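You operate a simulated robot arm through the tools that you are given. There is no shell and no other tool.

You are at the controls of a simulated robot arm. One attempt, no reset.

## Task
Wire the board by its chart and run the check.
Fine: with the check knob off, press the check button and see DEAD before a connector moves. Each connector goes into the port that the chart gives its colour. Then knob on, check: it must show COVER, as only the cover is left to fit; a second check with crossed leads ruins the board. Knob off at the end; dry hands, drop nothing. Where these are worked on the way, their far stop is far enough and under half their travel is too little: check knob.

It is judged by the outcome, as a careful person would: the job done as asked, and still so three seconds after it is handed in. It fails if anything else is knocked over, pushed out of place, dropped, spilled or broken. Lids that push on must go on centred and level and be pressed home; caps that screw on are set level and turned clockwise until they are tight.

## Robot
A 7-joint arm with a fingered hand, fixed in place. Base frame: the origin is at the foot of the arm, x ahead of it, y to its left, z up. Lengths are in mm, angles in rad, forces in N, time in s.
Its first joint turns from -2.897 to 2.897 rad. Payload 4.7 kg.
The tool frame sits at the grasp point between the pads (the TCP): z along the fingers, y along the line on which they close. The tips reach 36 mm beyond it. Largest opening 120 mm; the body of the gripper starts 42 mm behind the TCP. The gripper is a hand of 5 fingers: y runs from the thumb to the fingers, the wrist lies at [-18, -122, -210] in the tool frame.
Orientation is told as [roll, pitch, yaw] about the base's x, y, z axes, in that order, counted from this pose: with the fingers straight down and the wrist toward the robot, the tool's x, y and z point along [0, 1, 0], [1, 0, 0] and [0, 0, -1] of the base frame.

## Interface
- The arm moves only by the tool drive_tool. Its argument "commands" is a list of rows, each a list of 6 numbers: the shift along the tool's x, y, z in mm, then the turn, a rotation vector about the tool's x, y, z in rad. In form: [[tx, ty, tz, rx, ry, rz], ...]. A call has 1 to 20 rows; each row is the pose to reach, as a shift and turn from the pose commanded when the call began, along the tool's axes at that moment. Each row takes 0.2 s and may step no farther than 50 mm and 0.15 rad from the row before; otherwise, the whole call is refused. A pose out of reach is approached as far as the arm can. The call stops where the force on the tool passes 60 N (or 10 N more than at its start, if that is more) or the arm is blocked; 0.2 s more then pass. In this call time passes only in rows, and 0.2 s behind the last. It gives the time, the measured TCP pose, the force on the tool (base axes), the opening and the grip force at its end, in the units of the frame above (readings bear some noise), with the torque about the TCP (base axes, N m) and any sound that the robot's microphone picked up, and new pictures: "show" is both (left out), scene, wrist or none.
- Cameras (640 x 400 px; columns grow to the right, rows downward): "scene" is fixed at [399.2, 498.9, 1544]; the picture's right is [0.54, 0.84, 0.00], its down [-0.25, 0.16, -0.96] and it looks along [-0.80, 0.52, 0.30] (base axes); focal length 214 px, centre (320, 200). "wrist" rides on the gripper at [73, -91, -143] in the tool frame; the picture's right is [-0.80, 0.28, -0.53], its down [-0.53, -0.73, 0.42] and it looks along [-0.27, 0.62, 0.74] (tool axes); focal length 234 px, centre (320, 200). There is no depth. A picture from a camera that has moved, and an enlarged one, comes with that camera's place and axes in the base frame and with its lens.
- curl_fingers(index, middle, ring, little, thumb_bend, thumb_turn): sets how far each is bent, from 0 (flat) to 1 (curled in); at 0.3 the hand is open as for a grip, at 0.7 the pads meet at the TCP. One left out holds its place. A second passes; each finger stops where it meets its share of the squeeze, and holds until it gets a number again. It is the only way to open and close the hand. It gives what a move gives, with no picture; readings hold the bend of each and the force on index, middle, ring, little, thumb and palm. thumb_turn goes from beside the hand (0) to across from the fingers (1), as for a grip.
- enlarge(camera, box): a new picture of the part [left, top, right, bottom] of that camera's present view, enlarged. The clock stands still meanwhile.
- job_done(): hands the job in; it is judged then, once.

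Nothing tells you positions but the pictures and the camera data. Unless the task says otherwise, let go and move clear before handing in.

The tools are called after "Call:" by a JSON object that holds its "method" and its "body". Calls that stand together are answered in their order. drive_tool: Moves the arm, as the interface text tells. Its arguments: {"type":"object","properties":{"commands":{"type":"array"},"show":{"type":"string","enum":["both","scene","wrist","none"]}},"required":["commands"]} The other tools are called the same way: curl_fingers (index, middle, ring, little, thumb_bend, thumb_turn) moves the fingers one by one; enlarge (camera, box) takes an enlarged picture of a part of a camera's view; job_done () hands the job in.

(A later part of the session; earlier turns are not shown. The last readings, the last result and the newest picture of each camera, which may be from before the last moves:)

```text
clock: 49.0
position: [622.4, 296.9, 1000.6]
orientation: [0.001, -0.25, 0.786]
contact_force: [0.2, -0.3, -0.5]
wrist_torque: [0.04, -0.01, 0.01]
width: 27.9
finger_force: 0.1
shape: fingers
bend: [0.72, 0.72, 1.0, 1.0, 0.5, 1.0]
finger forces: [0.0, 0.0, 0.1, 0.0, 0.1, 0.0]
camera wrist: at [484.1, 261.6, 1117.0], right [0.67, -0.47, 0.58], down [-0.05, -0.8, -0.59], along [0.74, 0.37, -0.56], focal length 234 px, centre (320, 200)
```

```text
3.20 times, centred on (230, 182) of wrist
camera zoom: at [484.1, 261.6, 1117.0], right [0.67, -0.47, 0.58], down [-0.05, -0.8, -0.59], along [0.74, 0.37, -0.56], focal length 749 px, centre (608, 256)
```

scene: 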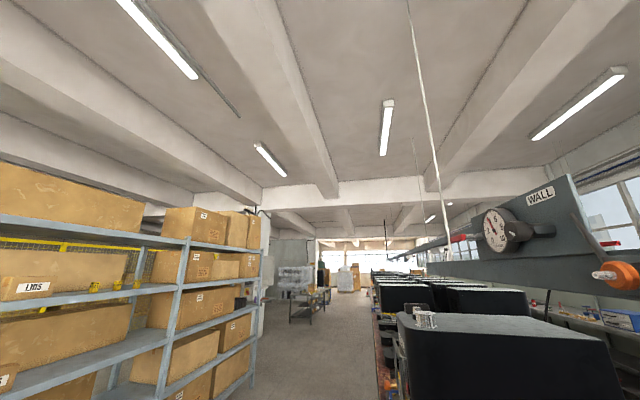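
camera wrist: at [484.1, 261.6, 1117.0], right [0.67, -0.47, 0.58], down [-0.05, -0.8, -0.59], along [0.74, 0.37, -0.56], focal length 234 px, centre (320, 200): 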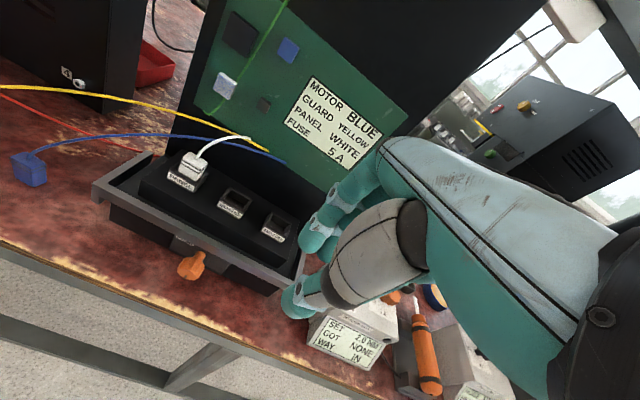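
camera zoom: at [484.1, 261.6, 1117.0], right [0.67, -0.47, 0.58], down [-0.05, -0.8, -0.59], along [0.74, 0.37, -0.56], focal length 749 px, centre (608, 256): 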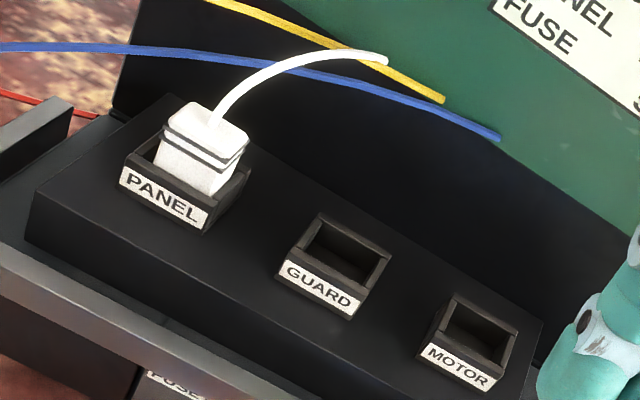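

Call:
{"method": "enlarge", "body": {"camera": "wrist", "box": [205, 175, 301, 245]}}

Call:
{"method": "enlarge", "body": {"camera": "wrist", "box": [160, 140, 224, 190]}}

```text
5.71 times, centred on (253, 210) of wrist
camera zoom: at [484.1, 261.6, 1117.0], right [0.67, -0.47, 0.58], down [-0.05, -0.8, -0.59], along [0.74, 0.37, -0.56], focal length 1338 px, centre (703, 143)
```

zoom: 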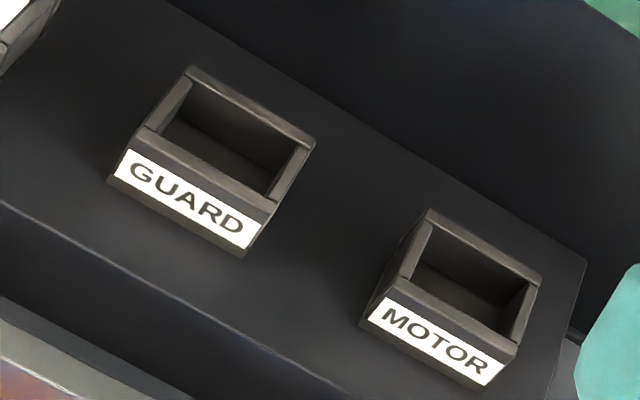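

```text
8.00 times, centred on (192, 165) of wrist
camera zoom: at [484.1, 261.6, 1117.0], right [0.67, -0.47, 0.58], down [-0.05, -0.8, -0.59], along [0.74, 0.37, -0.56], focal length 1873 px, centre (1344, 480)
```

zoom: 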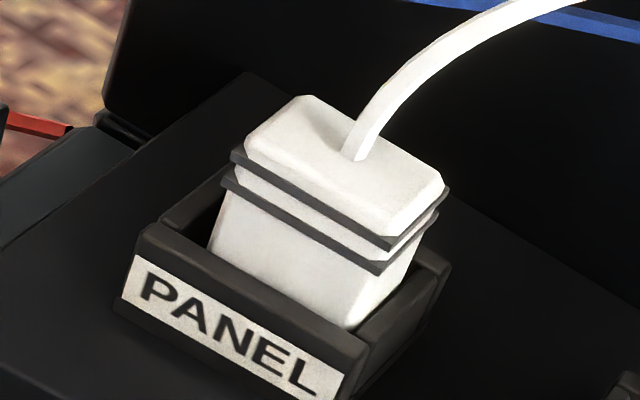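

The empty ports show a visible floor at the bottom of their low walls, so white is already standing home on that floor, upright. Now for yellow: I'll travel back along the aisle and view it from just right of it.

Call:
{"method": "drive_tool", "body": {"commands": [[40, 0, 0, 0, 0, 0], [80, 0, 0, 0, 0, 0], [120, 0, 0, 0, 0, 0], [160, 0, 0, 0, 0, 0], [200, 0, 0, 0, 0, 0], [240, 0, 0, 0, 0, 0], [280, 0, 0, 0, 0, 0], [320, 0, 0, 0, 0, 0], [350, 0, 0, 0, 0, 0], [370, 0, 10, 0, 0, 0], [370, 2, 45, 0, 0, 0], [370, 4, 80, 0, 0, 0], [370, 6.7, 115, 0, 0, 0]], "show": "wrist"}}

Call:
{"method": "curl_fingers", "body": {"index": 0.5, "middle": 0.5, "thumb_bend": 0.5}}

Call:
{"method": "enlarge", "body": {"camera": "wrist", "box": [180, 180, 340, 300]}}

```text
clock: 51.8
position: [386.4, 581.9, 889.0]
orientation: [0.002, -0.252, 0.784]
contact_force: [0.2, -0.2, 0.7]
wrist_torque: [-0.02, 0.04, -0.02]
width: 27.6
finger_force: 0.0
shape: fingers
bend: [0.72, 0.72, 1.0, 1.0, 0.5, 1.0]
finger forces: [0.0, 0.0, 0.1, 0.0, 0.1, 0.0]
camera wrist: at [247.9, 545.9, 1003.9], right [0.67, -0.47, 0.58], down [-0.05, -0.8, -0.59], along [0.74, 0.37, -0.56], focal length 234 px, centre (320, 200)
```

wrist: 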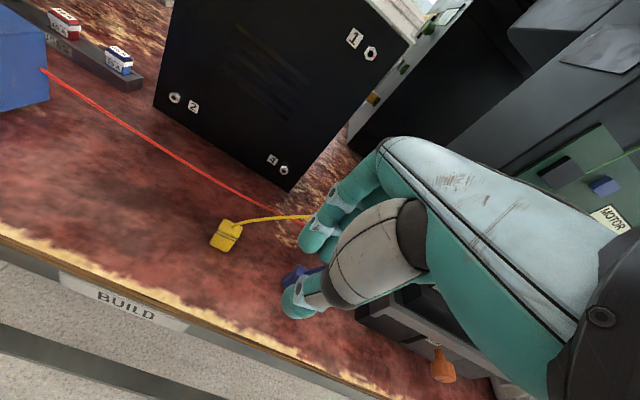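

```text
clock: 52.8
position: [387.0, 582.0, 887.1]
orientation: [0.0, -0.248, 0.787]
contact_force: [0.3, -0.1, 0.6]
wrist_torque: [-0.01, -0.02, 0.03]
width: 62.5
finger_force: 0.1
shape: fingers
bend: [0.5, 0.5, 1.0, 1.0, 0.5, 1.0]
finger forces: [0.0, 0.1, 0.0, 0.0, 0.0, 0.0]
```

```text
3.33 times, centred on (260, 240) of wrist
camera zoom: at [247.8, 545.9, 1003.6], right [0.67, -0.47, 0.58], down [-0.05, -0.8, -0.59], along [0.74, 0.37, -0.56], focal length 781 px, centre (520, 67)
```

zoom: 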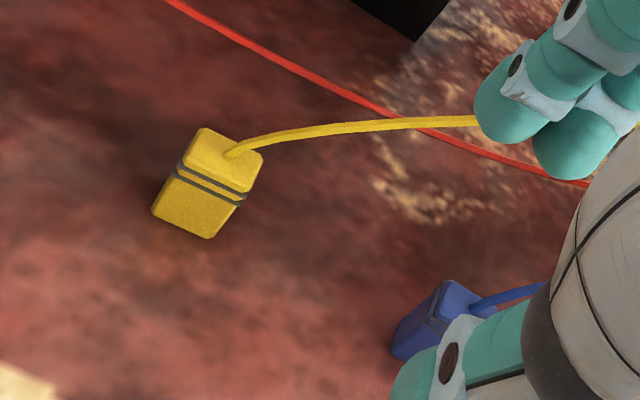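

Call:
{"method": "enlarge", "body": {"camera": "wrist", "box": [195, 205, 275, 255]}}

```text
8.00 times, centred on (235, 230) of wrist
camera zoom: at [247.8, 545.9, 1003.6], right [0.67, -0.47, 0.58], down [-0.05, -0.8, -0.59], along [0.74, 0.37, -0.56], focal length 1873 px, centre (1000, -40)
```

zoom: 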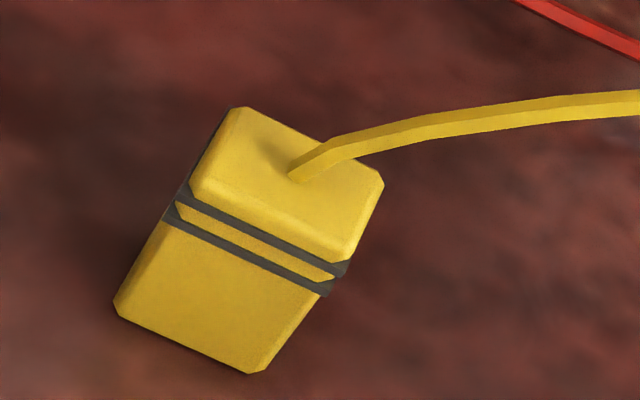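

Yellow's top centre is at about (202, 749), standing square like white was. I'll come over it and down to 15 mm above grip height for a check.

Call:
{"method": "drive_tool", "body": {"commands": [[32, 29.1, 7.4, 0, 0, 0], [63.6, 57.2, 14.6, 0, 0, 0], [63.6, 48.6, 48.5, 0, 0, 0], [63.6, 39.9, 82.4, 0, 0, 0], [63.6, 35, 101.8, 0, 0, 0]], "show": "wrist"}}

Call:
{"method": "enlarge", "body": {"camera": "wrist", "box": [220, 180, 380, 310]}}

```text
clock: 54.0
position: [380.3, 667.9, 798.0]
orientation: [0.0, -0.249, 0.785]
contact_force: [-0.2, -0.7, 0.9]
wrist_torque: [0.01, -0.01, 0.02]
width: 62.5
finger_force: 0.1
shape: fingers
bend: [0.5, 0.5, 1.0, 1.0, 0.5, 1.0]
finger forces: [0.1, 0.0, 0.0, 0.1, 0.0, 0.0]
camera wrist: at [242.6, 631.3, 913.8], right [0.67, -0.47, 0.58], down [-0.05, -0.8, -0.59], along [0.74, 0.37, -0.56], focal length 234 px, centre (320, 200)
```

wrist: 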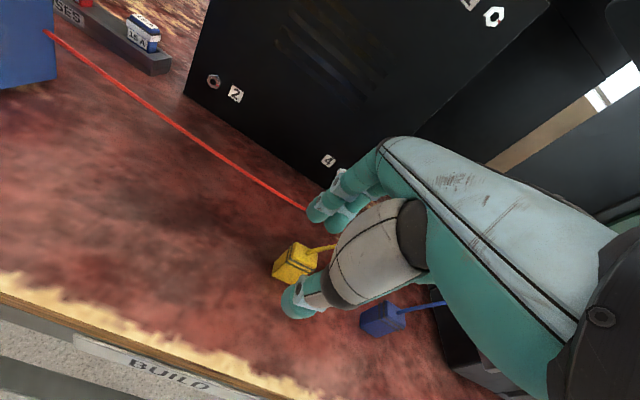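

```text
3.08 times, centred on (300, 245) of wrist
camera zoom: at [242.6, 631.3, 913.8], right [0.67, -0.47, 0.58], down [-0.05, -0.8, -0.59], along [0.74, 0.37, -0.56], focal length 720 px, centre (382, 62)
```

zoom: 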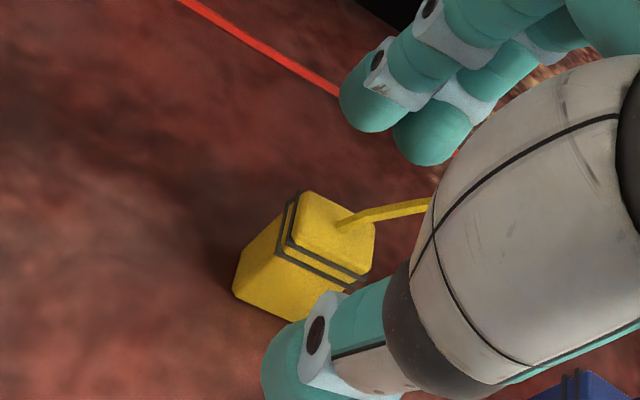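

The view matches the white approach. I'll nudge 2 mm forward, lower 15 mm and close with the same moderate grip.

Call:
{"method": "drive_tool", "body": {"commands": [[-1, 0.6, 7.6, 0, 0, 0], [-1, -1.3, 15.1, 0, 0, 0]], "show": "none"}}

Call:
{"method": "curl_fingers", "body": {"index": 0.64, "middle": 0.64, "thumb_bend": 0.63, "thumb_turn": 1.0}}

Call:
{"method": "enlarge", "body": {"camera": "wrist", "box": [250, 200, 346, 260]}}

```text
clock: 54.6
position: [382.9, 669.2, 785.3]
orientation: [0.0, -0.249, 0.784]
contact_force: [0.2, -0.6, -0.1]
wrist_torque: [-0.03, 0.02, 0.03]
width: 62.5
finger_force: 0.1
shape: fingers
bend: [0.5, 0.5, 1.0, 1.0, 0.5, 1.0]
finger forces: [0.0, 0.1, 0.0, 0.1, 0.0, 0.0]
```

```text
clock: 55.6
position: [382.5, 668.5, 785.3]
orientation: [0.0, -0.25, 0.785]
contact_force: [-1.1, 1.0, -0.3]
wrist_torque: [-0.01, -0.01, -0.02]
width: 23.0
finger_force: 0.0
shape: fingers
bend: [0.64, 0.64, 1.0, 1.0, 0.63, 1.0]
finger forces: [0.0, 0.0, 0.1, 0.0, 0.0, 0.0]
```

```text
6.67 times, centred on (298, 230) of wrist
camera zoom: at [244.6, 632.1, 901.7], right [0.67, -0.47, 0.58], down [-0.05, -0.8, -0.59], along [0.74, 0.37, -0.56], focal length 1561 px, centre (467, 0)
```

zoom: 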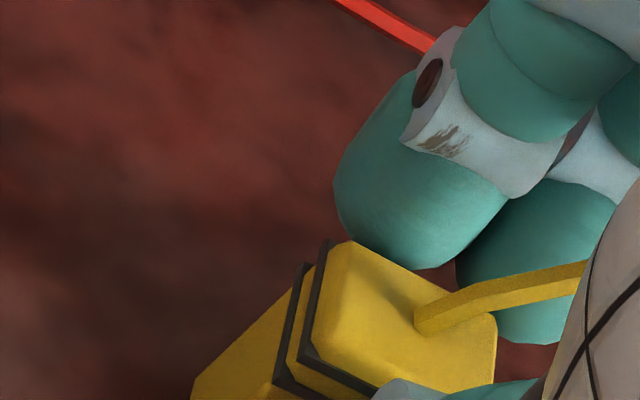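

Call:
{"method": "drive_tool", "body": {"commands": [[0, -0.7, 2.7, 0, 0, 0]], "show": "none"}}

Call:
{"method": "curl_fingers", "body": {"index": 0.7, "middle": 0.7, "thumb_bend": 0.7}}

Call:
{"method": "enlarge", "body": {"camera": "wrist", "box": [250, 205, 346, 265]}}

```text
clock: 56.0
position: [383.0, 668.9, 781.9]
orientation: [0.0, -0.251, 0.786]
contact_force: [0.1, -0.5, 0.1]
wrist_torque: [-0.01, 0.0, 0.03]
width: 23.2
finger_force: 0.0
shape: fingers
bend: [0.64, 0.64, 1.0, 1.0, 0.63, 1.0]
finger forces: [0.0, 0.0, 0.1, 0.0, 0.0, 0.0]
```

```text
clock: 57.0
position: [383.2, 669.4, 782.7]
orientation: [0.001, -0.249, 0.785]
contact_force: [-0.7, -0.1, 1.3]
wrist_torque: [-0.02, 0.0, 0.0]
width: 17.5
finger_force: 6.7
shape: fingers
bend: [0.67, 0.67, 1.0, 1.0, 0.65, 1.0]
finger forces: [3.1, 3.4, 0.0, 0.0, 6.5, 0.0]
```

```text
6.67 times, centred on (298, 235) of wrist
camera zoom: at [244.9, 632.5, 899.0], right [0.67, -0.47, 0.58], down [-0.05, -0.8, -0.59], along [0.74, 0.37, -0.56], focal length 1561 px, centre (467, -33)
```

zoom: 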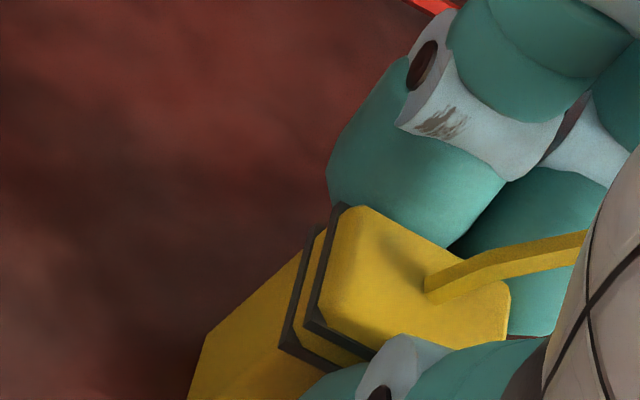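

Yellow is gripped evenly (about 3 + 3 N against 6.5 N). I'll lift 25 mm and check.

Call:
{"method": "drive_tool", "body": {"commands": [[0, 1.2, -4.8, 0, 0, 0], [0, 3.1, -12.1, 0, 0, 0], [0, 6.2, -24.2, 0, 0, 0]], "show": "wrist"}}

Call:
{"method": "enlarge", "body": {"camera": "wrist", "box": [240, 205, 352, 275]}}

```text
clock: 57.8
position: [384.0, 669.4, 808.4]
orientation: [0.0, -0.249, 0.785]
contact_force: [-0.1, 0.1, 0.6]
wrist_torque: [0.0, -0.02, -0.01]
width: 18.0
finger_force: 6.1
shape: fingers
bend: [0.67, 0.67, 1.0, 1.0, 0.65, 1.0]
finger forces: [2.9, 3.1, 0.1, 0.0, 6.2, 0.0]
camera wrist: at [245.3, 633.2, 924.4], right [0.67, -0.47, 0.58], down [-0.05, -0.8, -0.59], along [0.74, 0.37, -0.56], focal length 234 px, centre (320, 200)
```

wrist: 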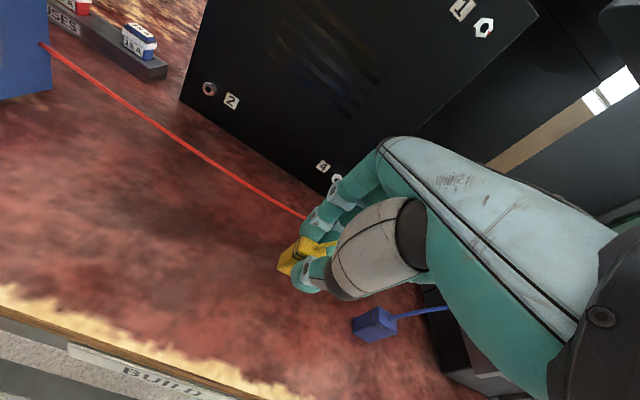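

```text
5.71 times, centred on (296, 240) of wrist
camera zoom: at [245.3, 633.2, 924.4], right [0.67, -0.47, 0.58], down [-0.05, -0.8, -0.59], along [0.74, 0.37, -0.56], focal length 1338 px, centre (457, -29)
```

zoom: 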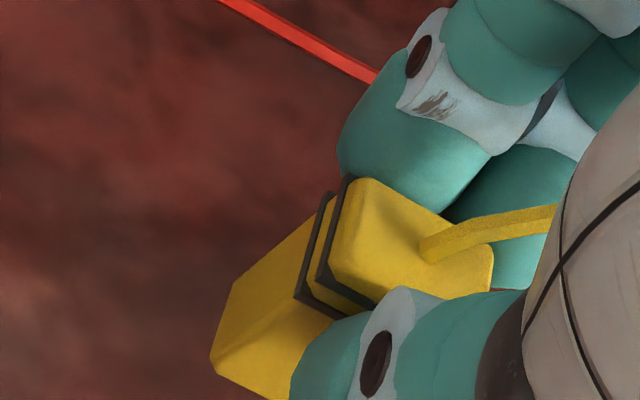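

Yellow hangs upright. I'll carry it up, back, and along to in front of the GUARD port.

Call:
{"method": "drive_tool", "body": {"commands": [[0, 0.2, -41.2, 0, 0, 0], [0, 0.4, -82.4, 0, 0, 0], [0, -5.5, -120.1, 0, 0, 0], [0, -9, -146.8, 0, 0, 0], [-20, -9, -146.8, 0, 0, 0], [-50, -9, -146.8, 0, 0, 0], [-81, -9, -146.8, 0, 0, 0], [-112, -9, -146.8, 0, 0, 0], [-143, -9, -146.8, 0, 0, 0], [-174, -9, -146.8, 0, 0, 0], [-205, -9, -146.8, 0, 0, 0], [-236, -9, -146.8, 0, 0, 0], [-267, -9, -146.8, 0, 0, 0], [-298, -9, -146.8, 0, 0, 0], [-329, -9, -146.8, 0, 0, 0], [-352, -9, -146.8, 0, 0, 0]], "show": "wrist"}}

Call:
{"method": "enlarge", "body": {"camera": "wrist", "box": [180, 150, 356, 260]}}

```text
clock: 61.2
position: [602.7, 388.4, 950.5]
orientation: [0.002, -0.249, 0.783]
contact_force: [-0.5, 0.4, -0.3]
wrist_torque: [0.0, -0.01, -0.04]
width: 17.6
finger_force: 5.9
shape: fingers
bend: [0.67, 0.67, 1.0, 1.0, 0.65, 1.0]
finger forces: [2.9, 3.1, 0.0, 0.0, 5.8, 0.1]
camera wrist: at [464.8, 351.7, 1066.1], right [0.67, -0.47, 0.58], down [-0.05, -0.8, -0.59], along [0.74, 0.37, -0.56], focal length 234 px, centre (320, 200)
```

wrist: 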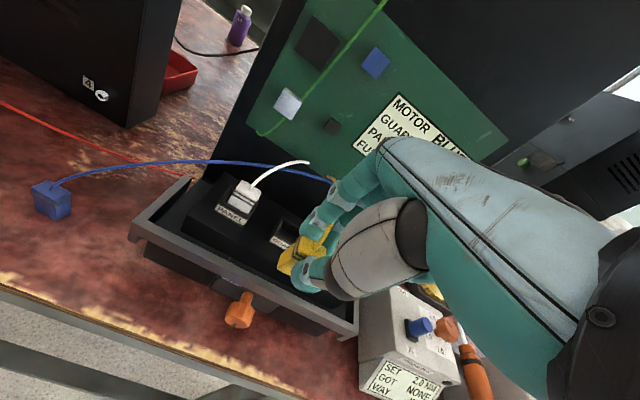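

```text
3.64 times, centred on (268, 205) of wrist
camera zoom: at [464.8, 351.7, 1066.1], right [0.67, -0.47, 0.58], down [-0.05, -0.8, -0.59], along [0.74, 0.37, -0.56], focal length 852 px, centre (509, 182)
```

zoom: 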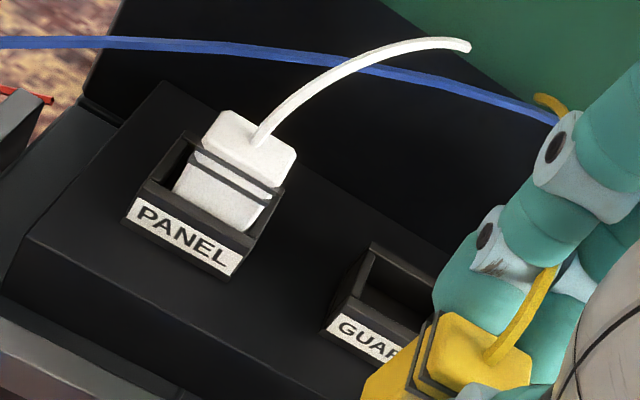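

The GUARD port is right ahead. I'll move 55 mm forward and compare the plug with the opening.

Call:
{"method": "drive_tool", "body": {"commands": [[0, 18, 4.6, 0, 0, 0], [0, 36, 9.2, 0, 0, 0], [0, 53.3, 13.6, 0, 0, 0]], "show": "wrist"}}

Call:
{"method": "enlarge", "body": {"camera": "wrist", "box": [234, 230, 330, 300]}}

```text
clock: 62.0
position: [641.2, 426.7, 950.0]
orientation: [0.001, -0.249, 0.786]
contact_force: [-1.3, -0.6, 0.7]
wrist_torque: [0.03, 0.02, 0.03]
width: 17.5
finger_force: 5.6
shape: fingers
bend: [0.67, 0.67, 1.0, 1.0, 0.65, 1.0]
finger forces: [2.9, 3.1, 0.1, 0.0, 6.0, 0.0]
camera wrist: at [503.5, 391.4, 1065.7], right [0.67, -0.47, 0.58], down [-0.05, -0.8, -0.59], along [0.74, 0.37, -0.56], focal length 234 px, centre (320, 200)
```

wrist: 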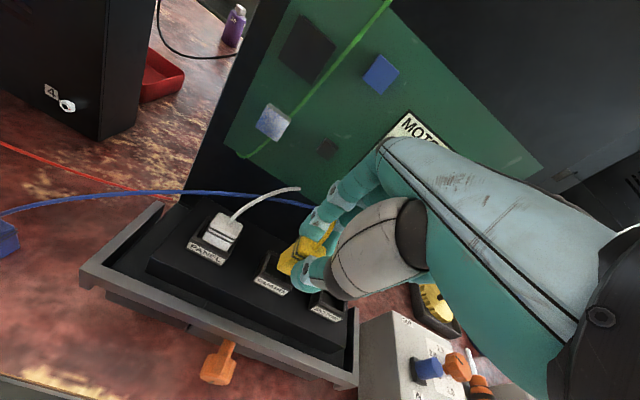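

```text
5.71 times, centred on (282, 265) of wrist
camera zoom: at [503.5, 391.4, 1065.7], right [0.67, -0.47, 0.58], down [-0.05, -0.8, -0.59], along [0.74, 0.37, -0.56], focal length 1338 px, centre (537, -171)
```

zoom: 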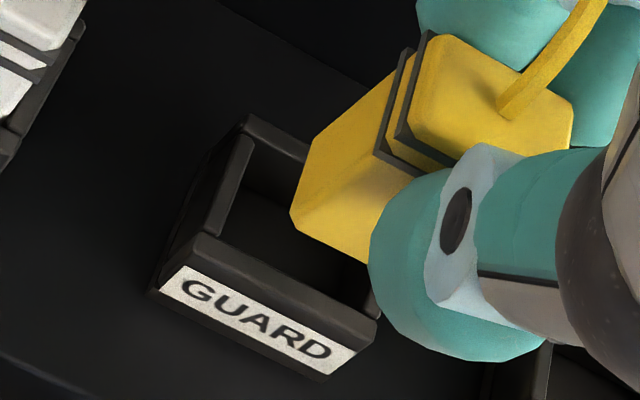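

Yellow's centre is about (-148, 759) and the GUARD opening's about (-151.4, 778). I'll move over it and lower to about 10 mm above the collar, then refine.

Call:
{"method": "drive_tool", "body": {"commands": [[-1.5, 8.5, 2.2, 0, 0, 0], [-3, 17, 4.3, 0, 0, 0], [-3, 13.6, 17.4, 0, 0, 0], [-3, 10.3, 30.5, 0, 0, 0]], "show": "none"}}

Call:
{"method": "enlarge", "body": {"camera": "wrist", "box": [242, 230, 338, 300]}}

```text
clock: 63.0
position: [654.1, 436.4, 920.7]
orientation: [0.0, -0.248, 0.785]
contact_force: [0.5, -0.4, -0.4]
wrist_torque: [0.01, 0.05, 0.04]
width: 17.7
finger_force: 5.7
shape: fingers
bend: [0.67, 0.67, 1.0, 1.0, 0.65, 1.0]
finger forces: [2.8, 3.2, 0.1, 0.0, 6.0, 0.1]
```

```text
5.71 times, centred on (290, 265) of wrist
camera zoom: at [517.0, 400.5, 1037.6], right [0.67, -0.47, 0.58], down [-0.05, -0.8, -0.59], along [0.74, 0.37, -0.56], focal length 1338 px, centre (491, -171)
```

zoom: 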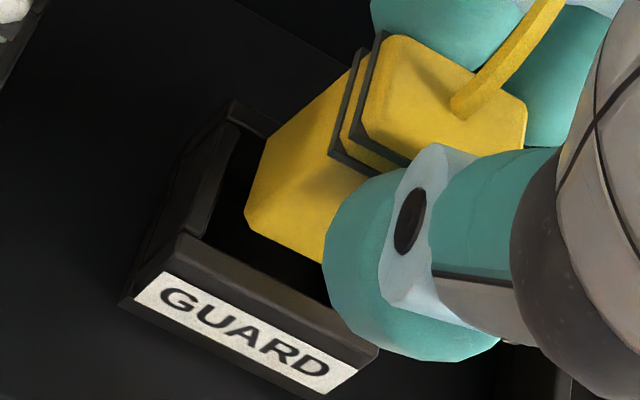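

Yellow now looks centred in the opening (front and back gaps of about 2.5 mm). I'll shift 1 mm right and lower in small steps into the port.

Call:
{"method": "drive_tool", "body": {"commands": [[-0.8, -0.7, 2.9, 0, 0, 0], [-0.8, -1.5, 5.8, 0, 0, 0], [-0.8, -2.2, 8.7, 0, 0, 0], [-0.8, -2.7, 10.7, 0, 0, 0], [-0.8, -3.2, 12.6, 0, 0, 0]], "show": "none"}}

Call:
{"method": "enlarge", "body": {"camera": "wrist", "box": [242, 230, 338, 300]}}

```text
clock: 64.2
position: [653.8, 437.3, 906.6]
orientation: [0.0, -0.249, 0.785]
contact_force: [-0.7, -2.1, 5.2]
wrist_torque: [-0.05, 0.02, -0.04]
width: 16.3
finger_force: 5.9
shape: fingers
bend: [0.67, 0.69, 1.0, 1.0, 0.66, 1.0]
finger forces: [4.0, 1.9, 0.1, 0.1, 5.2, 0.0]
```

```text
5.71 times, centred on (290, 265) of wrist
camera zoom: at [516.6, 401.0, 1023.4], right [0.67, -0.47, 0.58], down [-0.05, -0.8, -0.59], along [0.74, 0.37, -0.56], focal length 1338 px, centre (491, -171)
```

zoom: 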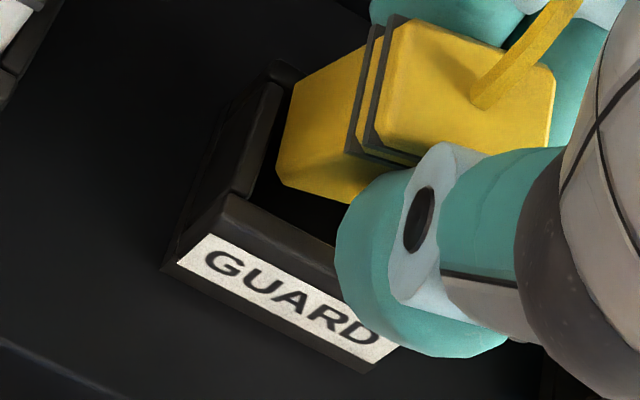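

The plug caught the rear rim, tilted and slid up a little in the fingers, because the collar top is a few mm higher than I'd taken it (about 859.5). I'll lift 10 mm and look at how it sits now.

Call:
{"method": "drive_tool", "body": {"commands": [[0, 1.2, -4.8, 0, 0, 0], [0, 2.5, -9.7, 0, 0, 0]], "show": "none"}}

Call:
{"method": "enlarge", "body": {"camera": "wrist", "box": [242, 220, 354, 290]}}

```text
clock: 64.8
position: [654.6, 436.1, 917.9]
orientation: [0.0, -0.247, 0.785]
contact_force: [0.4, -0.2, -0.6]
wrist_torque: [0.02, -0.02, 0.01]
width: 16.4
finger_force: 4.9
shape: fingers
bend: [0.67, 0.69, 1.0, 1.0, 0.66, 1.0]
finger forces: [3.8, 1.2, 0.0, 0.0, 4.6, 0.0]
```

```text
5.71 times, centred on (298, 255) of wrist
camera zoom: at [516.6, 400.7, 1034.1], right [0.67, -0.47, 0.58], down [-0.05, -0.8, -0.59], along [0.74, 0.37, -0.56], focal length 1338 px, centre (446, -114)
```

zoom: 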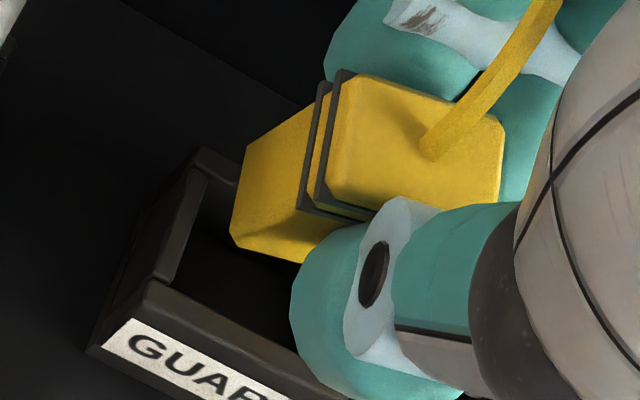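

The plug leans about 0.3 rad toward the thumb but is held. I'll rotate the hand 0.12 rad more upright, which straightens it partly and still clears the board. I'll also shift 1 mm right and 1.5 mm back, then re-measure.

Call:
{"method": "drive_tool", "body": {"commands": [[-0.5, 0.7, 0, 0.06, 0, 0], [-1, 1.9, -0.3, 0.12, 0, 0]], "show": "wrist"}}

Call:
{"method": "enlarge", "body": {"camera": "wrist", "box": [242, 220, 354, 290]}}

```text
clock: 65.4
position: [655.9, 436.8, 918.0]
orientation: [0.0, -0.131, 0.787]
contact_force: [0.9, 0.1, 0.7]
wrist_torque: [-0.02, 0.01, -0.02]
width: 16.1
finger_force: 4.4
shape: fingers
bend: [0.67, 0.69, 1.0, 1.0, 0.66, 1.0]
finger forces: [3.6, 1.2, 0.0, 0.0, 4.4, 0.0]
camera wrist: at [529.8, 411.6, 1048.8], right [0.72, -0.42, 0.56], down [-0.1, -0.85, -0.52], along [0.69, 0.31, -0.65], focal length 234 px, centre (320, 200)
```

wrist: 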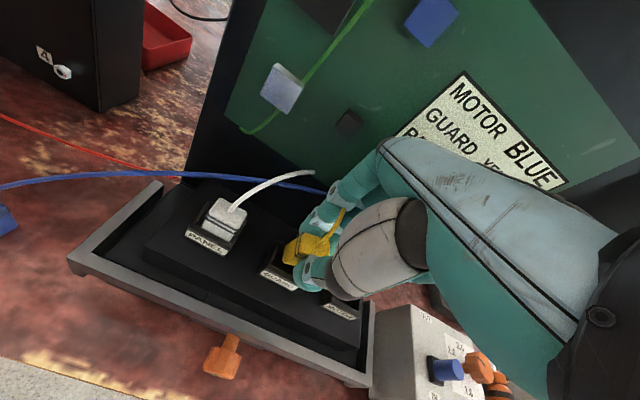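

```text
5.71 times, centred on (298, 255) of wrist
camera zoom: at [529.8, 411.6, 1048.8], right [0.72, -0.42, 0.56], down [-0.1, -0.85, -0.52], along [0.69, 0.31, -0.65], focal length 1338 px, centre (446, -114)
```

zoom: 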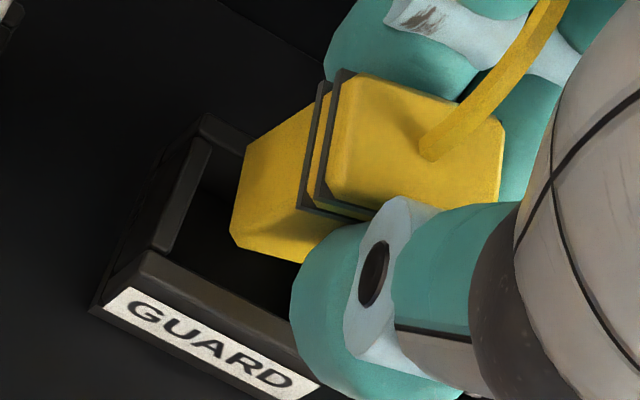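

The plug is now only about 0.17 rad off vertical and sits inside the opening's outline. I'll shift 1.5 mm left and lower in small steps.

Call:
{"method": "drive_tool", "body": {"commands": [[1.5, 0, 0, 0, 0, 0], [1.5, -0.5, 4, 0, 0, 0], [1.5, -1, 7.9, 0, 0, 0], [1.5, -1.5, 11.9, 0, 0, 0]], "show": "none"}}

Call:
{"method": "enlarge", "body": {"camera": "wrist", "box": [242, 220, 354, 290]}}

```text
clock: 66.4
position: [656.0, 438.8, 907.4]
orientation: [0.001, -0.131, 0.786]
contact_force: [-0.7, -2.6, 6.0]
wrist_torque: [-0.04, 0.02, -0.05]
width: 16.1
finger_force: 5.9
shape: fingers
bend: [0.67, 0.69, 1.0, 1.0, 0.66, 1.0]
finger forces: [4.1, 1.8, 0.0, 0.0, 6.0, 0.0]
```

```text
5.71 times, centred on (298, 255) of wrist
camera zoom: at [528.5, 412.1, 1037.5], right [0.72, -0.42, 0.56], down [-0.1, -0.85, -0.52], along [0.69, 0.31, -0.65], focal length 1338 px, centre (446, -114)
```

zoom: 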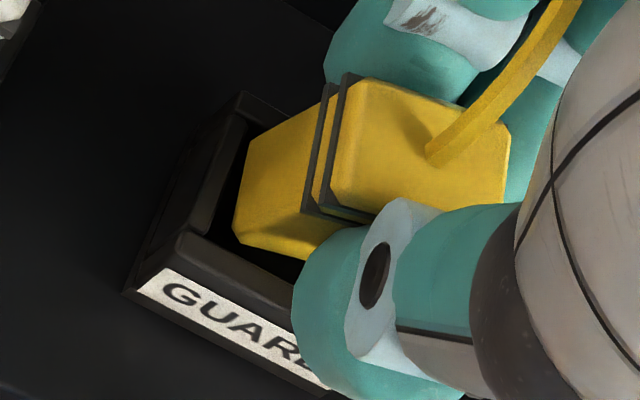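

The plug is also twisted about 0.2 rad (its right-rear corner overlaps the rear wall). I'll lift 7 mm, turn the hand 0.18 rad clockwise to square it, and check.

Call:
{"method": "drive_tool", "body": {"commands": [[0, 0.9, -6.9, 0, 0, 0], [0, 0.9, -6.9, 0, -0.012, 0.09], [0, 0.9, -6.9, 0, -0.0235, 0.1785]], "show": "none"}}

Call:
{"method": "enlarge", "body": {"camera": "wrist", "box": [242, 220, 354, 290]}}

```text
clock: 67.2
position: [656.3, 437.3, 912.0]
orientation: [-0.002, -0.128, 0.607]
contact_force: [-0.4, -0.1, -0.1]
wrist_torque: [-0.01, 0.04, -0.02]
width: 16.3
finger_force: 4.3
shape: fingers
bend: [0.67, 0.69, 1.0, 1.0, 0.66, 1.0]
finger forces: [3.6, 1.2, 0.0, 0.0, 4.5, 0.1]
```

```text
5.71 times, centred on (298, 255) of wrist
camera zoom: at [525.9, 435.6, 1042.6], right [0.63, -0.54, 0.56], down [-0.25, -0.82, -0.51], along [0.74, 0.18, -0.65], focal length 1338 px, centre (446, -114)
```

zoom: 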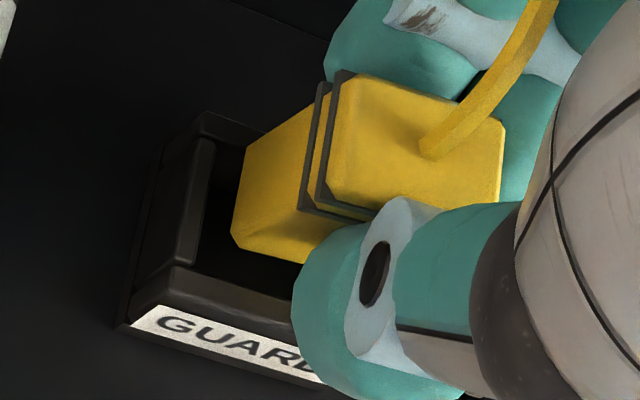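

It is now parallel to the walls with roughly equal gaps all round, so I'll lower it into the port in small steps.

Call:
{"method": "drive_tool", "body": {"commands": [[0, -0.5, 4, 0, 0, 0], [0, -1, 7.9, 0, 0, 0], [0, -1.3, 9.9, 0, 0, 0], [0, -1.5, 11.9, 0, 0, 0]], "show": "none"}}

Call:
{"method": "enlarge", "body": {"camera": "wrist", "box": [242, 220, 354, 290]}}

```text
clock: 68.2
position: [655.7, 436.5, 902.5]
orientation: [0.002, -0.131, 0.604]
contact_force: [-1.4, -4.1, 9.7]
wrist_torque: [-0.09, -0.01, -0.06]
width: 16.5
finger_force: 6.8
shape: fingers
bend: [0.67, 0.7, 1.0, 1.0, 0.66, 1.0]
finger forces: [5.4, 2.2, 0.1, 0.1, 6.6, 0.0]
```

```text
5.71 times, centred on (298, 255) of wrist
camera zoom: at [525.3, 434.2, 1032.7], right [0.63, -0.54, 0.56], down [-0.25, -0.82, -0.52], along [0.74, 0.19, -0.65], focal length 1338 px, centre (446, -114)
```

zoom: 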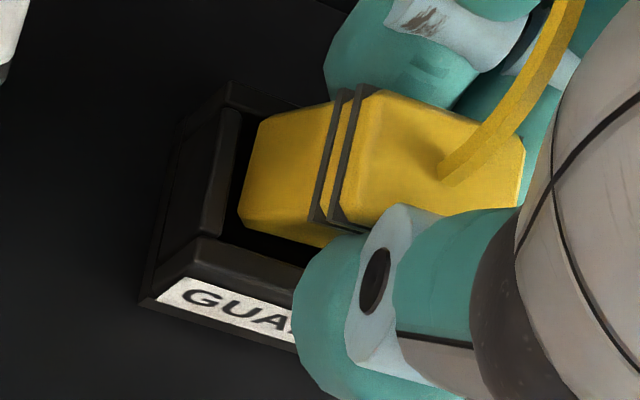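

It caught the rear rim again; the measured rear gap was only about 0.6 mm against 4.4 mm in front. I'll lift 8 mm, move 2.5 mm back toward the aisle, and look again.

Call:
{"method": "drive_tool", "body": {"commands": [[0, 1, -7.9, 0, 0, 0], [0, -1.5, -8.3, 0, 0, 0]], "show": "none"}}

Call:
{"method": "enlarge", "body": {"camera": "wrist", "box": [242, 220, 354, 290]}}

```text
clock: 68.8
position: [654.1, 435.8, 909.2]
orientation: [0.001, -0.129, 0.606]
contact_force: [-1.0, -0.2, 0.3]
wrist_torque: [0.05, -0.02, 0.02]
width: 16.6
finger_force: 4.5
shape: fingers
bend: [0.67, 0.69, 1.0, 1.0, 0.66, 1.0]
finger forces: [3.8, 0.9, 0.0, 0.0, 4.4, 0.0]
```

```text
5.71 times, centred on (298, 255) of wrist
camera zoom: at [523.8, 433.2, 1039.4], right [0.63, -0.54, 0.56], down [-0.25, -0.82, -0.51], along [0.74, 0.18, -0.65], focal length 1338 px, centre (446, -114)
```

zoom: 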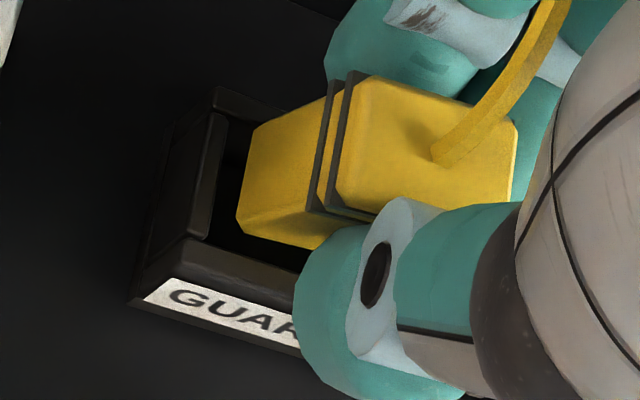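

Now the rear has clear room (about 4 mm) and the front about 1–2 mm. I'll lower it into the port in small steps.

Call:
{"method": "drive_tool", "body": {"commands": [[0, -0.1, 4, 0, 0, 0], [0, -0.4, 6.9, 0, 0, 0], [0, -0.7, 9.9, 0, 0, 0]], "show": "none"}}

Call:
{"method": "enlarge", "body": {"camera": "wrist", "box": [242, 220, 354, 290]}}

```text
clock: 69.6
position: [653.1, 437.0, 900.1]
orientation: [0.0, -0.13, 0.606]
contact_force: [0.0, -0.6, -0.2]
wrist_torque: [-0.02, 0.04, 0.03]
width: 16.7
finger_force: 4.4
shape: fingers
bend: [0.67, 0.7, 1.0, 1.0, 0.66, 1.0]
finger forces: [3.7, 1.0, 0.0, 0.0, 4.5, 0.0]
```

```text
5.71 times, centred on (298, 255) of wrist
camera zoom: at [523.1, 434.5, 1030.1], right [0.63, -0.54, 0.56], down [-0.25, -0.82, -0.52], along [0.74, 0.19, -0.65], focal length 1338 px, centre (446, -114)
```

zoom: 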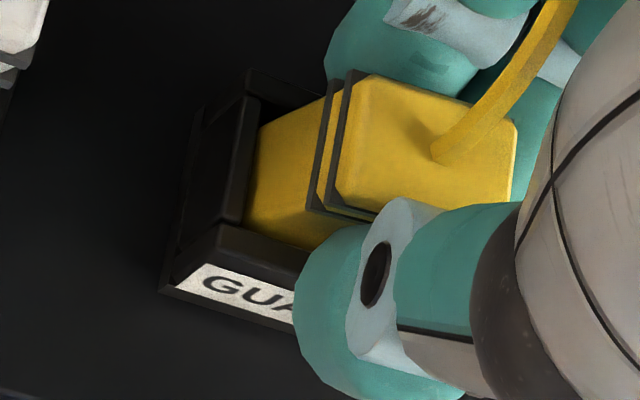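

It is inside the walls with no contact force. I'll continue down a few more millimetres.

Call:
{"method": "drive_tool", "body": {"commands": [[0, -0.3, 2, 0, 0, 0], [0, -0.5, 4, 0, 0, 0], [0, -0.7, 5.5, 0, 0, 0]], "show": "none"}}

Call:
{"method": "enlarge", "body": {"camera": "wrist", "box": [242, 220, 354, 290]}}

```text
clock: 70.4
position: [654.3, 437.6, 895.8]
orientation: [0.001, -0.13, 0.606]
contact_force: [-1.8, -1.7, 1.5]
wrist_torque: [-0.06, 0.07, -0.01]
width: 16.6
finger_force: 5.3
shape: fingers
bend: [0.67, 0.7, 1.0, 1.0, 0.66, 1.0]
finger forces: [3.2, 1.0, 0.1, 0.1, 6.6, 0.0]
```

```text
5.71 times, centred on (298, 255) of wrist
camera zoom: at [524.1, 434.7, 1025.0], right [0.63, -0.54, 0.56], down [-0.25, -0.82, -0.52], along [0.74, 0.19, -0.65], focal length 1338 px, centre (446, -114)
```

zoom: 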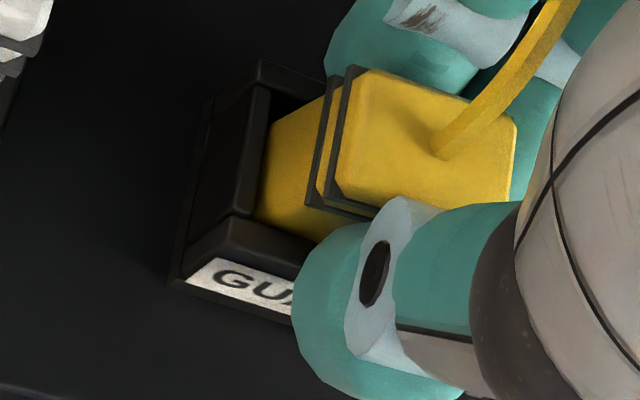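

It is about 7 mm in and the thumb is just touching the front wall. I'll release gently so it drops onto the socket floor.

Call:
{"method": "curl_fingers", "body": {"index": 0.64, "middle": 0.64, "thumb_bend": 0.62}}

Call:
{"method": "enlarge", "body": {"camera": "wrist", "box": [242, 210, 354, 280]}}

```text
clock: 71.4
position: [654.8, 437.5, 894.6]
orientation: [0.001, -0.13, 0.607]
contact_force: [0.4, -0.2, 2.1]
wrist_torque: [-0.03, -0.02, -0.03]
width: 23.6
finger_force: 0.8
shape: fingers
bend: [0.64, 0.64, 1.0, 1.0, 0.62, 1.0]
finger forces: [0.1, 1.0, 0.1, 0.0, 1.3, 0.1]
```

```text
5.71 times, centred on (298, 245) of wrist
camera zoom: at [524.2, 434.8, 1025.0], right [0.63, -0.54, 0.56], down [-0.25, -0.82, -0.52], along [0.74, 0.19, -0.65], focal length 1338 px, centre (446, -57)
```

zoom: 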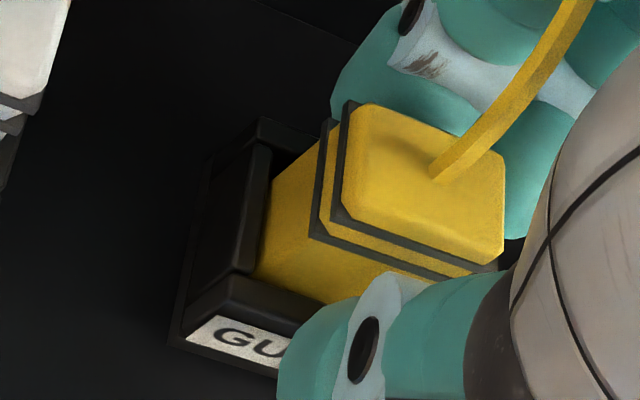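

Released, yellow dropped and stood upright in the GUARD port. I'll open a bit more and lift straight up.

Call:
{"method": "curl_fingers", "body": {"index": 0.61, "middle": 0.61, "thumb_bend": 0.52}}

Call:
{"method": "drive_tool", "body": {"commands": [[0, 0.6, -5, 0, 0, 0], [0, 1.9, -15, 0, 0, 0], [0, 3.9, -30, 0, 0, 0], [0, 6.5, -50, 0, 0, 0]], "show": "wrist"}}

Call:
{"method": "enlarge", "body": {"camera": "wrist", "box": [210, 200, 338, 280]}}

```text
clock: 72.4
position: [653.9, 437.1, 895.0]
orientation: [0.0, -0.128, 0.606]
contact_force: [0.7, -0.2, 1.9]
wrist_torque: [0.01, -0.01, -0.03]
width: 42.8
finger_force: 0.3
shape: fingers
bend: [0.61, 0.62, 1.0, 1.0, 0.52, 1.0]
finger forces: [0.0, 1.5, 0.0, 0.1, 0.0, 0.0]
```

```text
clock: 73.4
position: [651.8, 437.3, 944.4]
orientation: [0.002, -0.129, 0.604]
contact_force: [-0.4, -0.1, -0.7]
wrist_torque: [0.03, 0.0, 0.02]
width: 42.9
finger_force: 0.0
shape: fingers
bend: [0.61, 0.61, 1.0, 1.0, 0.52, 1.0]
finger forces: [0.0, 0.1, 0.0, 0.1, 0.0, 0.0]
camera wrist: at [522.6, 434.8, 1074.6], right [0.63, -0.54, 0.56], down [-0.25, -0.82, -0.51], along [0.74, 0.18, -0.65], focal length 234 px, centre (320, 200)
```

wrist: 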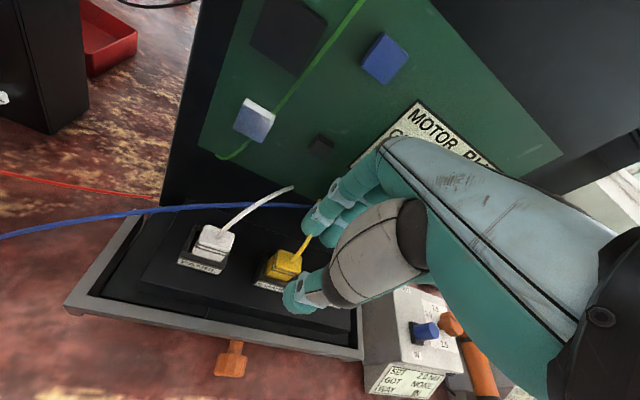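

```text
5.00 times, centred on (274, 240) of wrist
camera zoom: at [522.6, 434.8, 1074.6], right [0.63, -0.54, 0.56], down [-0.25, -0.82, -0.51], along [0.74, 0.18, -0.65], focal length 1171 px, centre (550, 0)
```

zoom: 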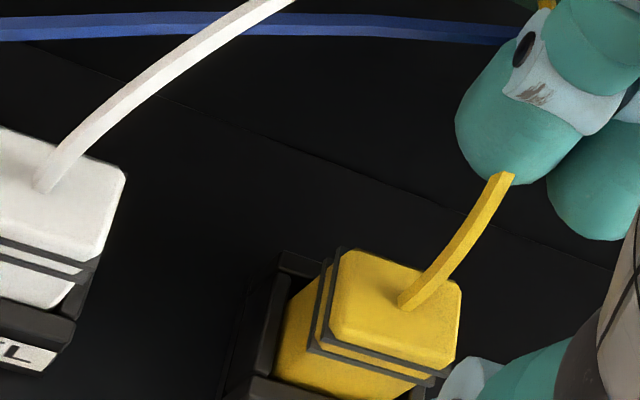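

Yellow stands upright in GUARD next to white in PANEL. I'll bring the hand back to its usual pose (yaw 0.785, lean 0.25) and press the plug's top gently with the index to be sure it's on the floor.

Call:
{"method": "curl_fingers", "body": {"index": 0.72, "middle": 0.72, "thumb_bend": 0.5}}

Call:
{"method": "drive_tool", "body": {"commands": [[-1, -4, -2, -0.06, 0.012, -0.09], [-2, -8, -4, -0.12, 0.0235, -0.1785]], "show": "wrist"}}

Call:
{"method": "enlarge", "body": {"camera": "wrist", "box": [230, 200, 358, 280]}}

```text
clock: 74.4
position: [651.7, 435.9, 944.7]
orientation: [0.0, -0.128, 0.606]
contact_force: [-0.3, -0.1, 0.2]
wrist_torque: [0.03, -0.02, -0.01]
width: 28.0
finger_force: 0.0
shape: fingers
bend: [0.72, 0.72, 1.0, 1.0, 0.5, 1.0]
finger forces: [0.1, 0.1, 0.0, 0.1, 0.0, 0.0]
```

```text
clock: 75.0
position: [648.0, 431.2, 947.1]
orientation: [-0.01, -0.25, 0.786]
contact_force: [-0.5, 0.0, -0.1]
wrist_torque: [0.02, -0.01, -0.03]
width: 27.7
finger_force: 0.0
shape: fingers
bend: [0.72, 0.72, 1.0, 1.0, 0.5, 1.0]
finger forces: [0.1, 0.0, 0.1, 0.0, 0.0, 0.0]
camera wrist: at [508.7, 395.5, 1063.4], right [0.66, -0.47, 0.59], down [-0.05, -0.81, -0.59], along [0.75, 0.36, -0.56], focal length 234 px, centre (320, 200)
```

wrist: 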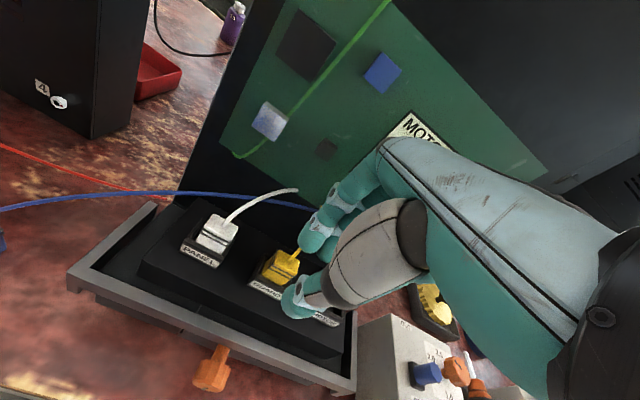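

```text
5.00 times, centred on (294, 240) of wrist
camera zoom: at [508.7, 395.5, 1063.4], right [0.66, -0.47, 0.59], down [-0.05, -0.81, -0.59], along [0.75, 0.36, -0.56], focal length 1171 px, centre (450, 0)
```

zoom: 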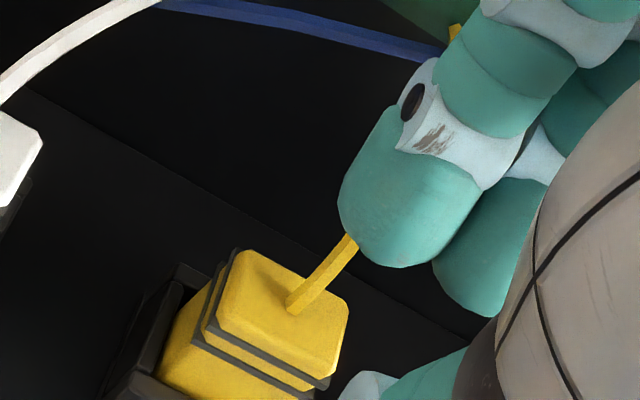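

Call:
{"method": "drive_tool", "body": {"commands": [[0, -2.5, 9.7, 0, 0, 0], [0, -5, 19.4, 0, 0, 0], [0, -7.4, 29.1, 0, 0, 0], [0, -8.4, 33, 0, 0, 0], [0, -9, 35.4, 0, 0, 0]], "show": "none"}}

Call:
{"method": "enlarge", "body": {"camera": "wrist", "box": [230, 210, 358, 290]}}

```text
clock: 76.2
position: [647.9, 429.6, 916.1]
orientation: [-0.011, -0.255, 0.786]
contact_force: [0.3, 1.9, 19.6]
wrist_torque: [0.34, 0.01, 0.02]
width: 27.6
finger_force: 9.9
shape: fingers
bend: [0.72, 0.72, 1.0, 1.0, 0.5, 1.0]
finger forces: [19.5, 0.0, 0.0, 0.1, 0.0, 0.0]
```

```text
5.00 times, centred on (294, 250) of wrist
camera zoom: at [509.1, 394.6, 1030.4], right [0.66, -0.47, 0.59], down [-0.04, -0.81, -0.59], along [0.75, 0.36, -0.55], focal length 1171 px, centre (450, -50)
```

zoom: 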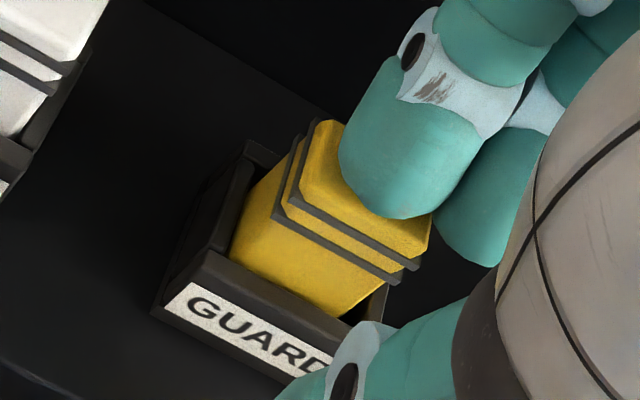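

Yellow's top stops at the same height as white's did, so both are fully seated. Next is blue: I'll lift, back away, and move to view it from its right.

Call:
{"method": "drive_tool", "body": {"commands": [[0, 5, -19.4, 0, 0, 0], [0, 9.9, -38.8, 0, 0, 0], [0, -14.6, -52.2, 0, 0, 0], [0, -39, -65.7, 0, 0, 0], [0, -62.7, -77.9, 0, 0, 0], [36, -62.7, -77.9, 0, 0, 0], [72, -62.7, -77.9, 0, 0, 0], [108, -62.7, -77.9, 0, 0, 0], [144, -62.7, -77.9, 0, 0, 0], [180, -62.7, -77.9, 0, 0, 0], [180, -73, -36, 0, 0, 0], [180, -83.9, 5.4, 0, 0, 0]], "show": "wrist"}}

Call:
{"method": "curl_fingers", "body": {"index": 0.5, "middle": 0.5, "thumb_bend": 0.5}}

Call:
{"method": "enlarge", "body": {"camera": "wrist", "box": [180, 190, 340, 300]}}

```text
clock: 78.8
position: [465.9, 502.4, 882.9]
orientation: [-0.011, -0.251, 0.786]
contact_force: [0.7, 0.0, 0.0]
wrist_torque: [0.02, 0.01, -0.02]
width: 27.6
finger_force: 0.0
shape: fingers
bend: [0.72, 0.72, 1.0, 1.0, 0.5, 1.0]
finger forces: [0.0, 0.0, 0.0, 0.0, 0.1, 0.0]
camera wrist: at [327.1, 466.9, 998.1], right [0.66, -0.47, 0.59], down [-0.05, -0.81, -0.59], along [0.75, 0.36, -0.56], focal length 234 px, centre (320, 200)
```

wrist: 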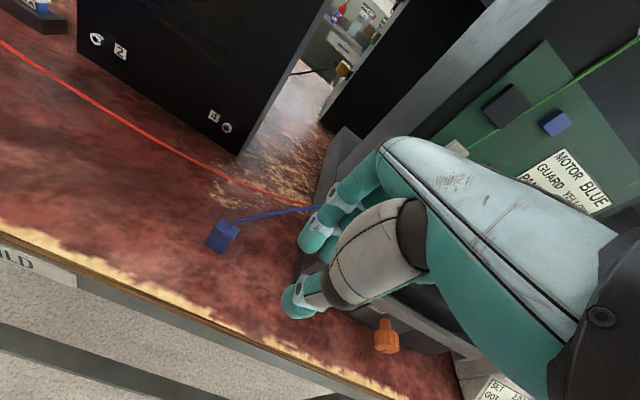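

```text
clock: 79.8
position: [465.3, 502.2, 884.3]
orientation: [-0.011, -0.25, 0.786]
contact_force: [0.4, 0.2, 1.1]
wrist_torque: [0.01, -0.03, -0.04]
width: 62.4
finger_force: 0.0
shape: fingers
bend: [0.5, 0.5, 1.0, 1.0, 0.5, 1.0]
finger forces: [0.1, 0.1, 0.0, 0.0, 0.0, 0.1]
```

```text
3.64 times, centred on (260, 245) of wrist
camera zoom: at [327.2, 466.9, 997.8], right [0.66, -0.46, 0.59], down [-0.05, -0.81, -0.59], along [0.75, 0.36, -0.56], focal length 852 px, centre (538, 36)
```

zoom: 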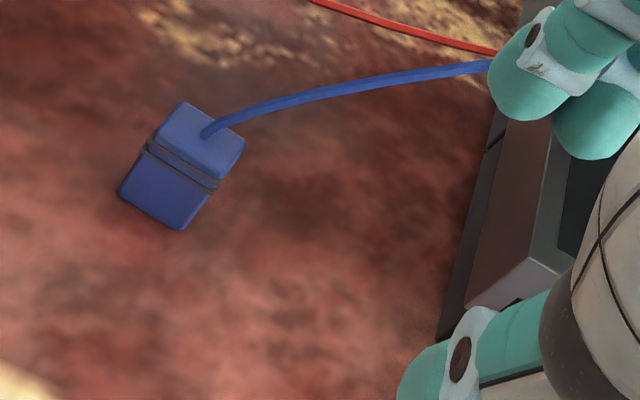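

Call:
{"method": "enlarge", "body": {"camera": "wrist", "box": [190, 210, 270, 260]}}

```text
8.00 times, centred on (230, 235) of wrist
camera zoom: at [327.2, 466.9, 997.8], right [0.66, -0.46, 0.59], down [-0.05, -0.81, -0.59], along [0.75, 0.36, -0.56], focal length 1873 px, centre (1040, -80)
```

zoom: 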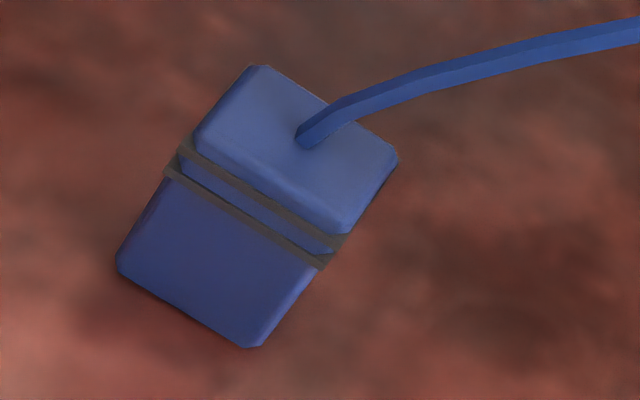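

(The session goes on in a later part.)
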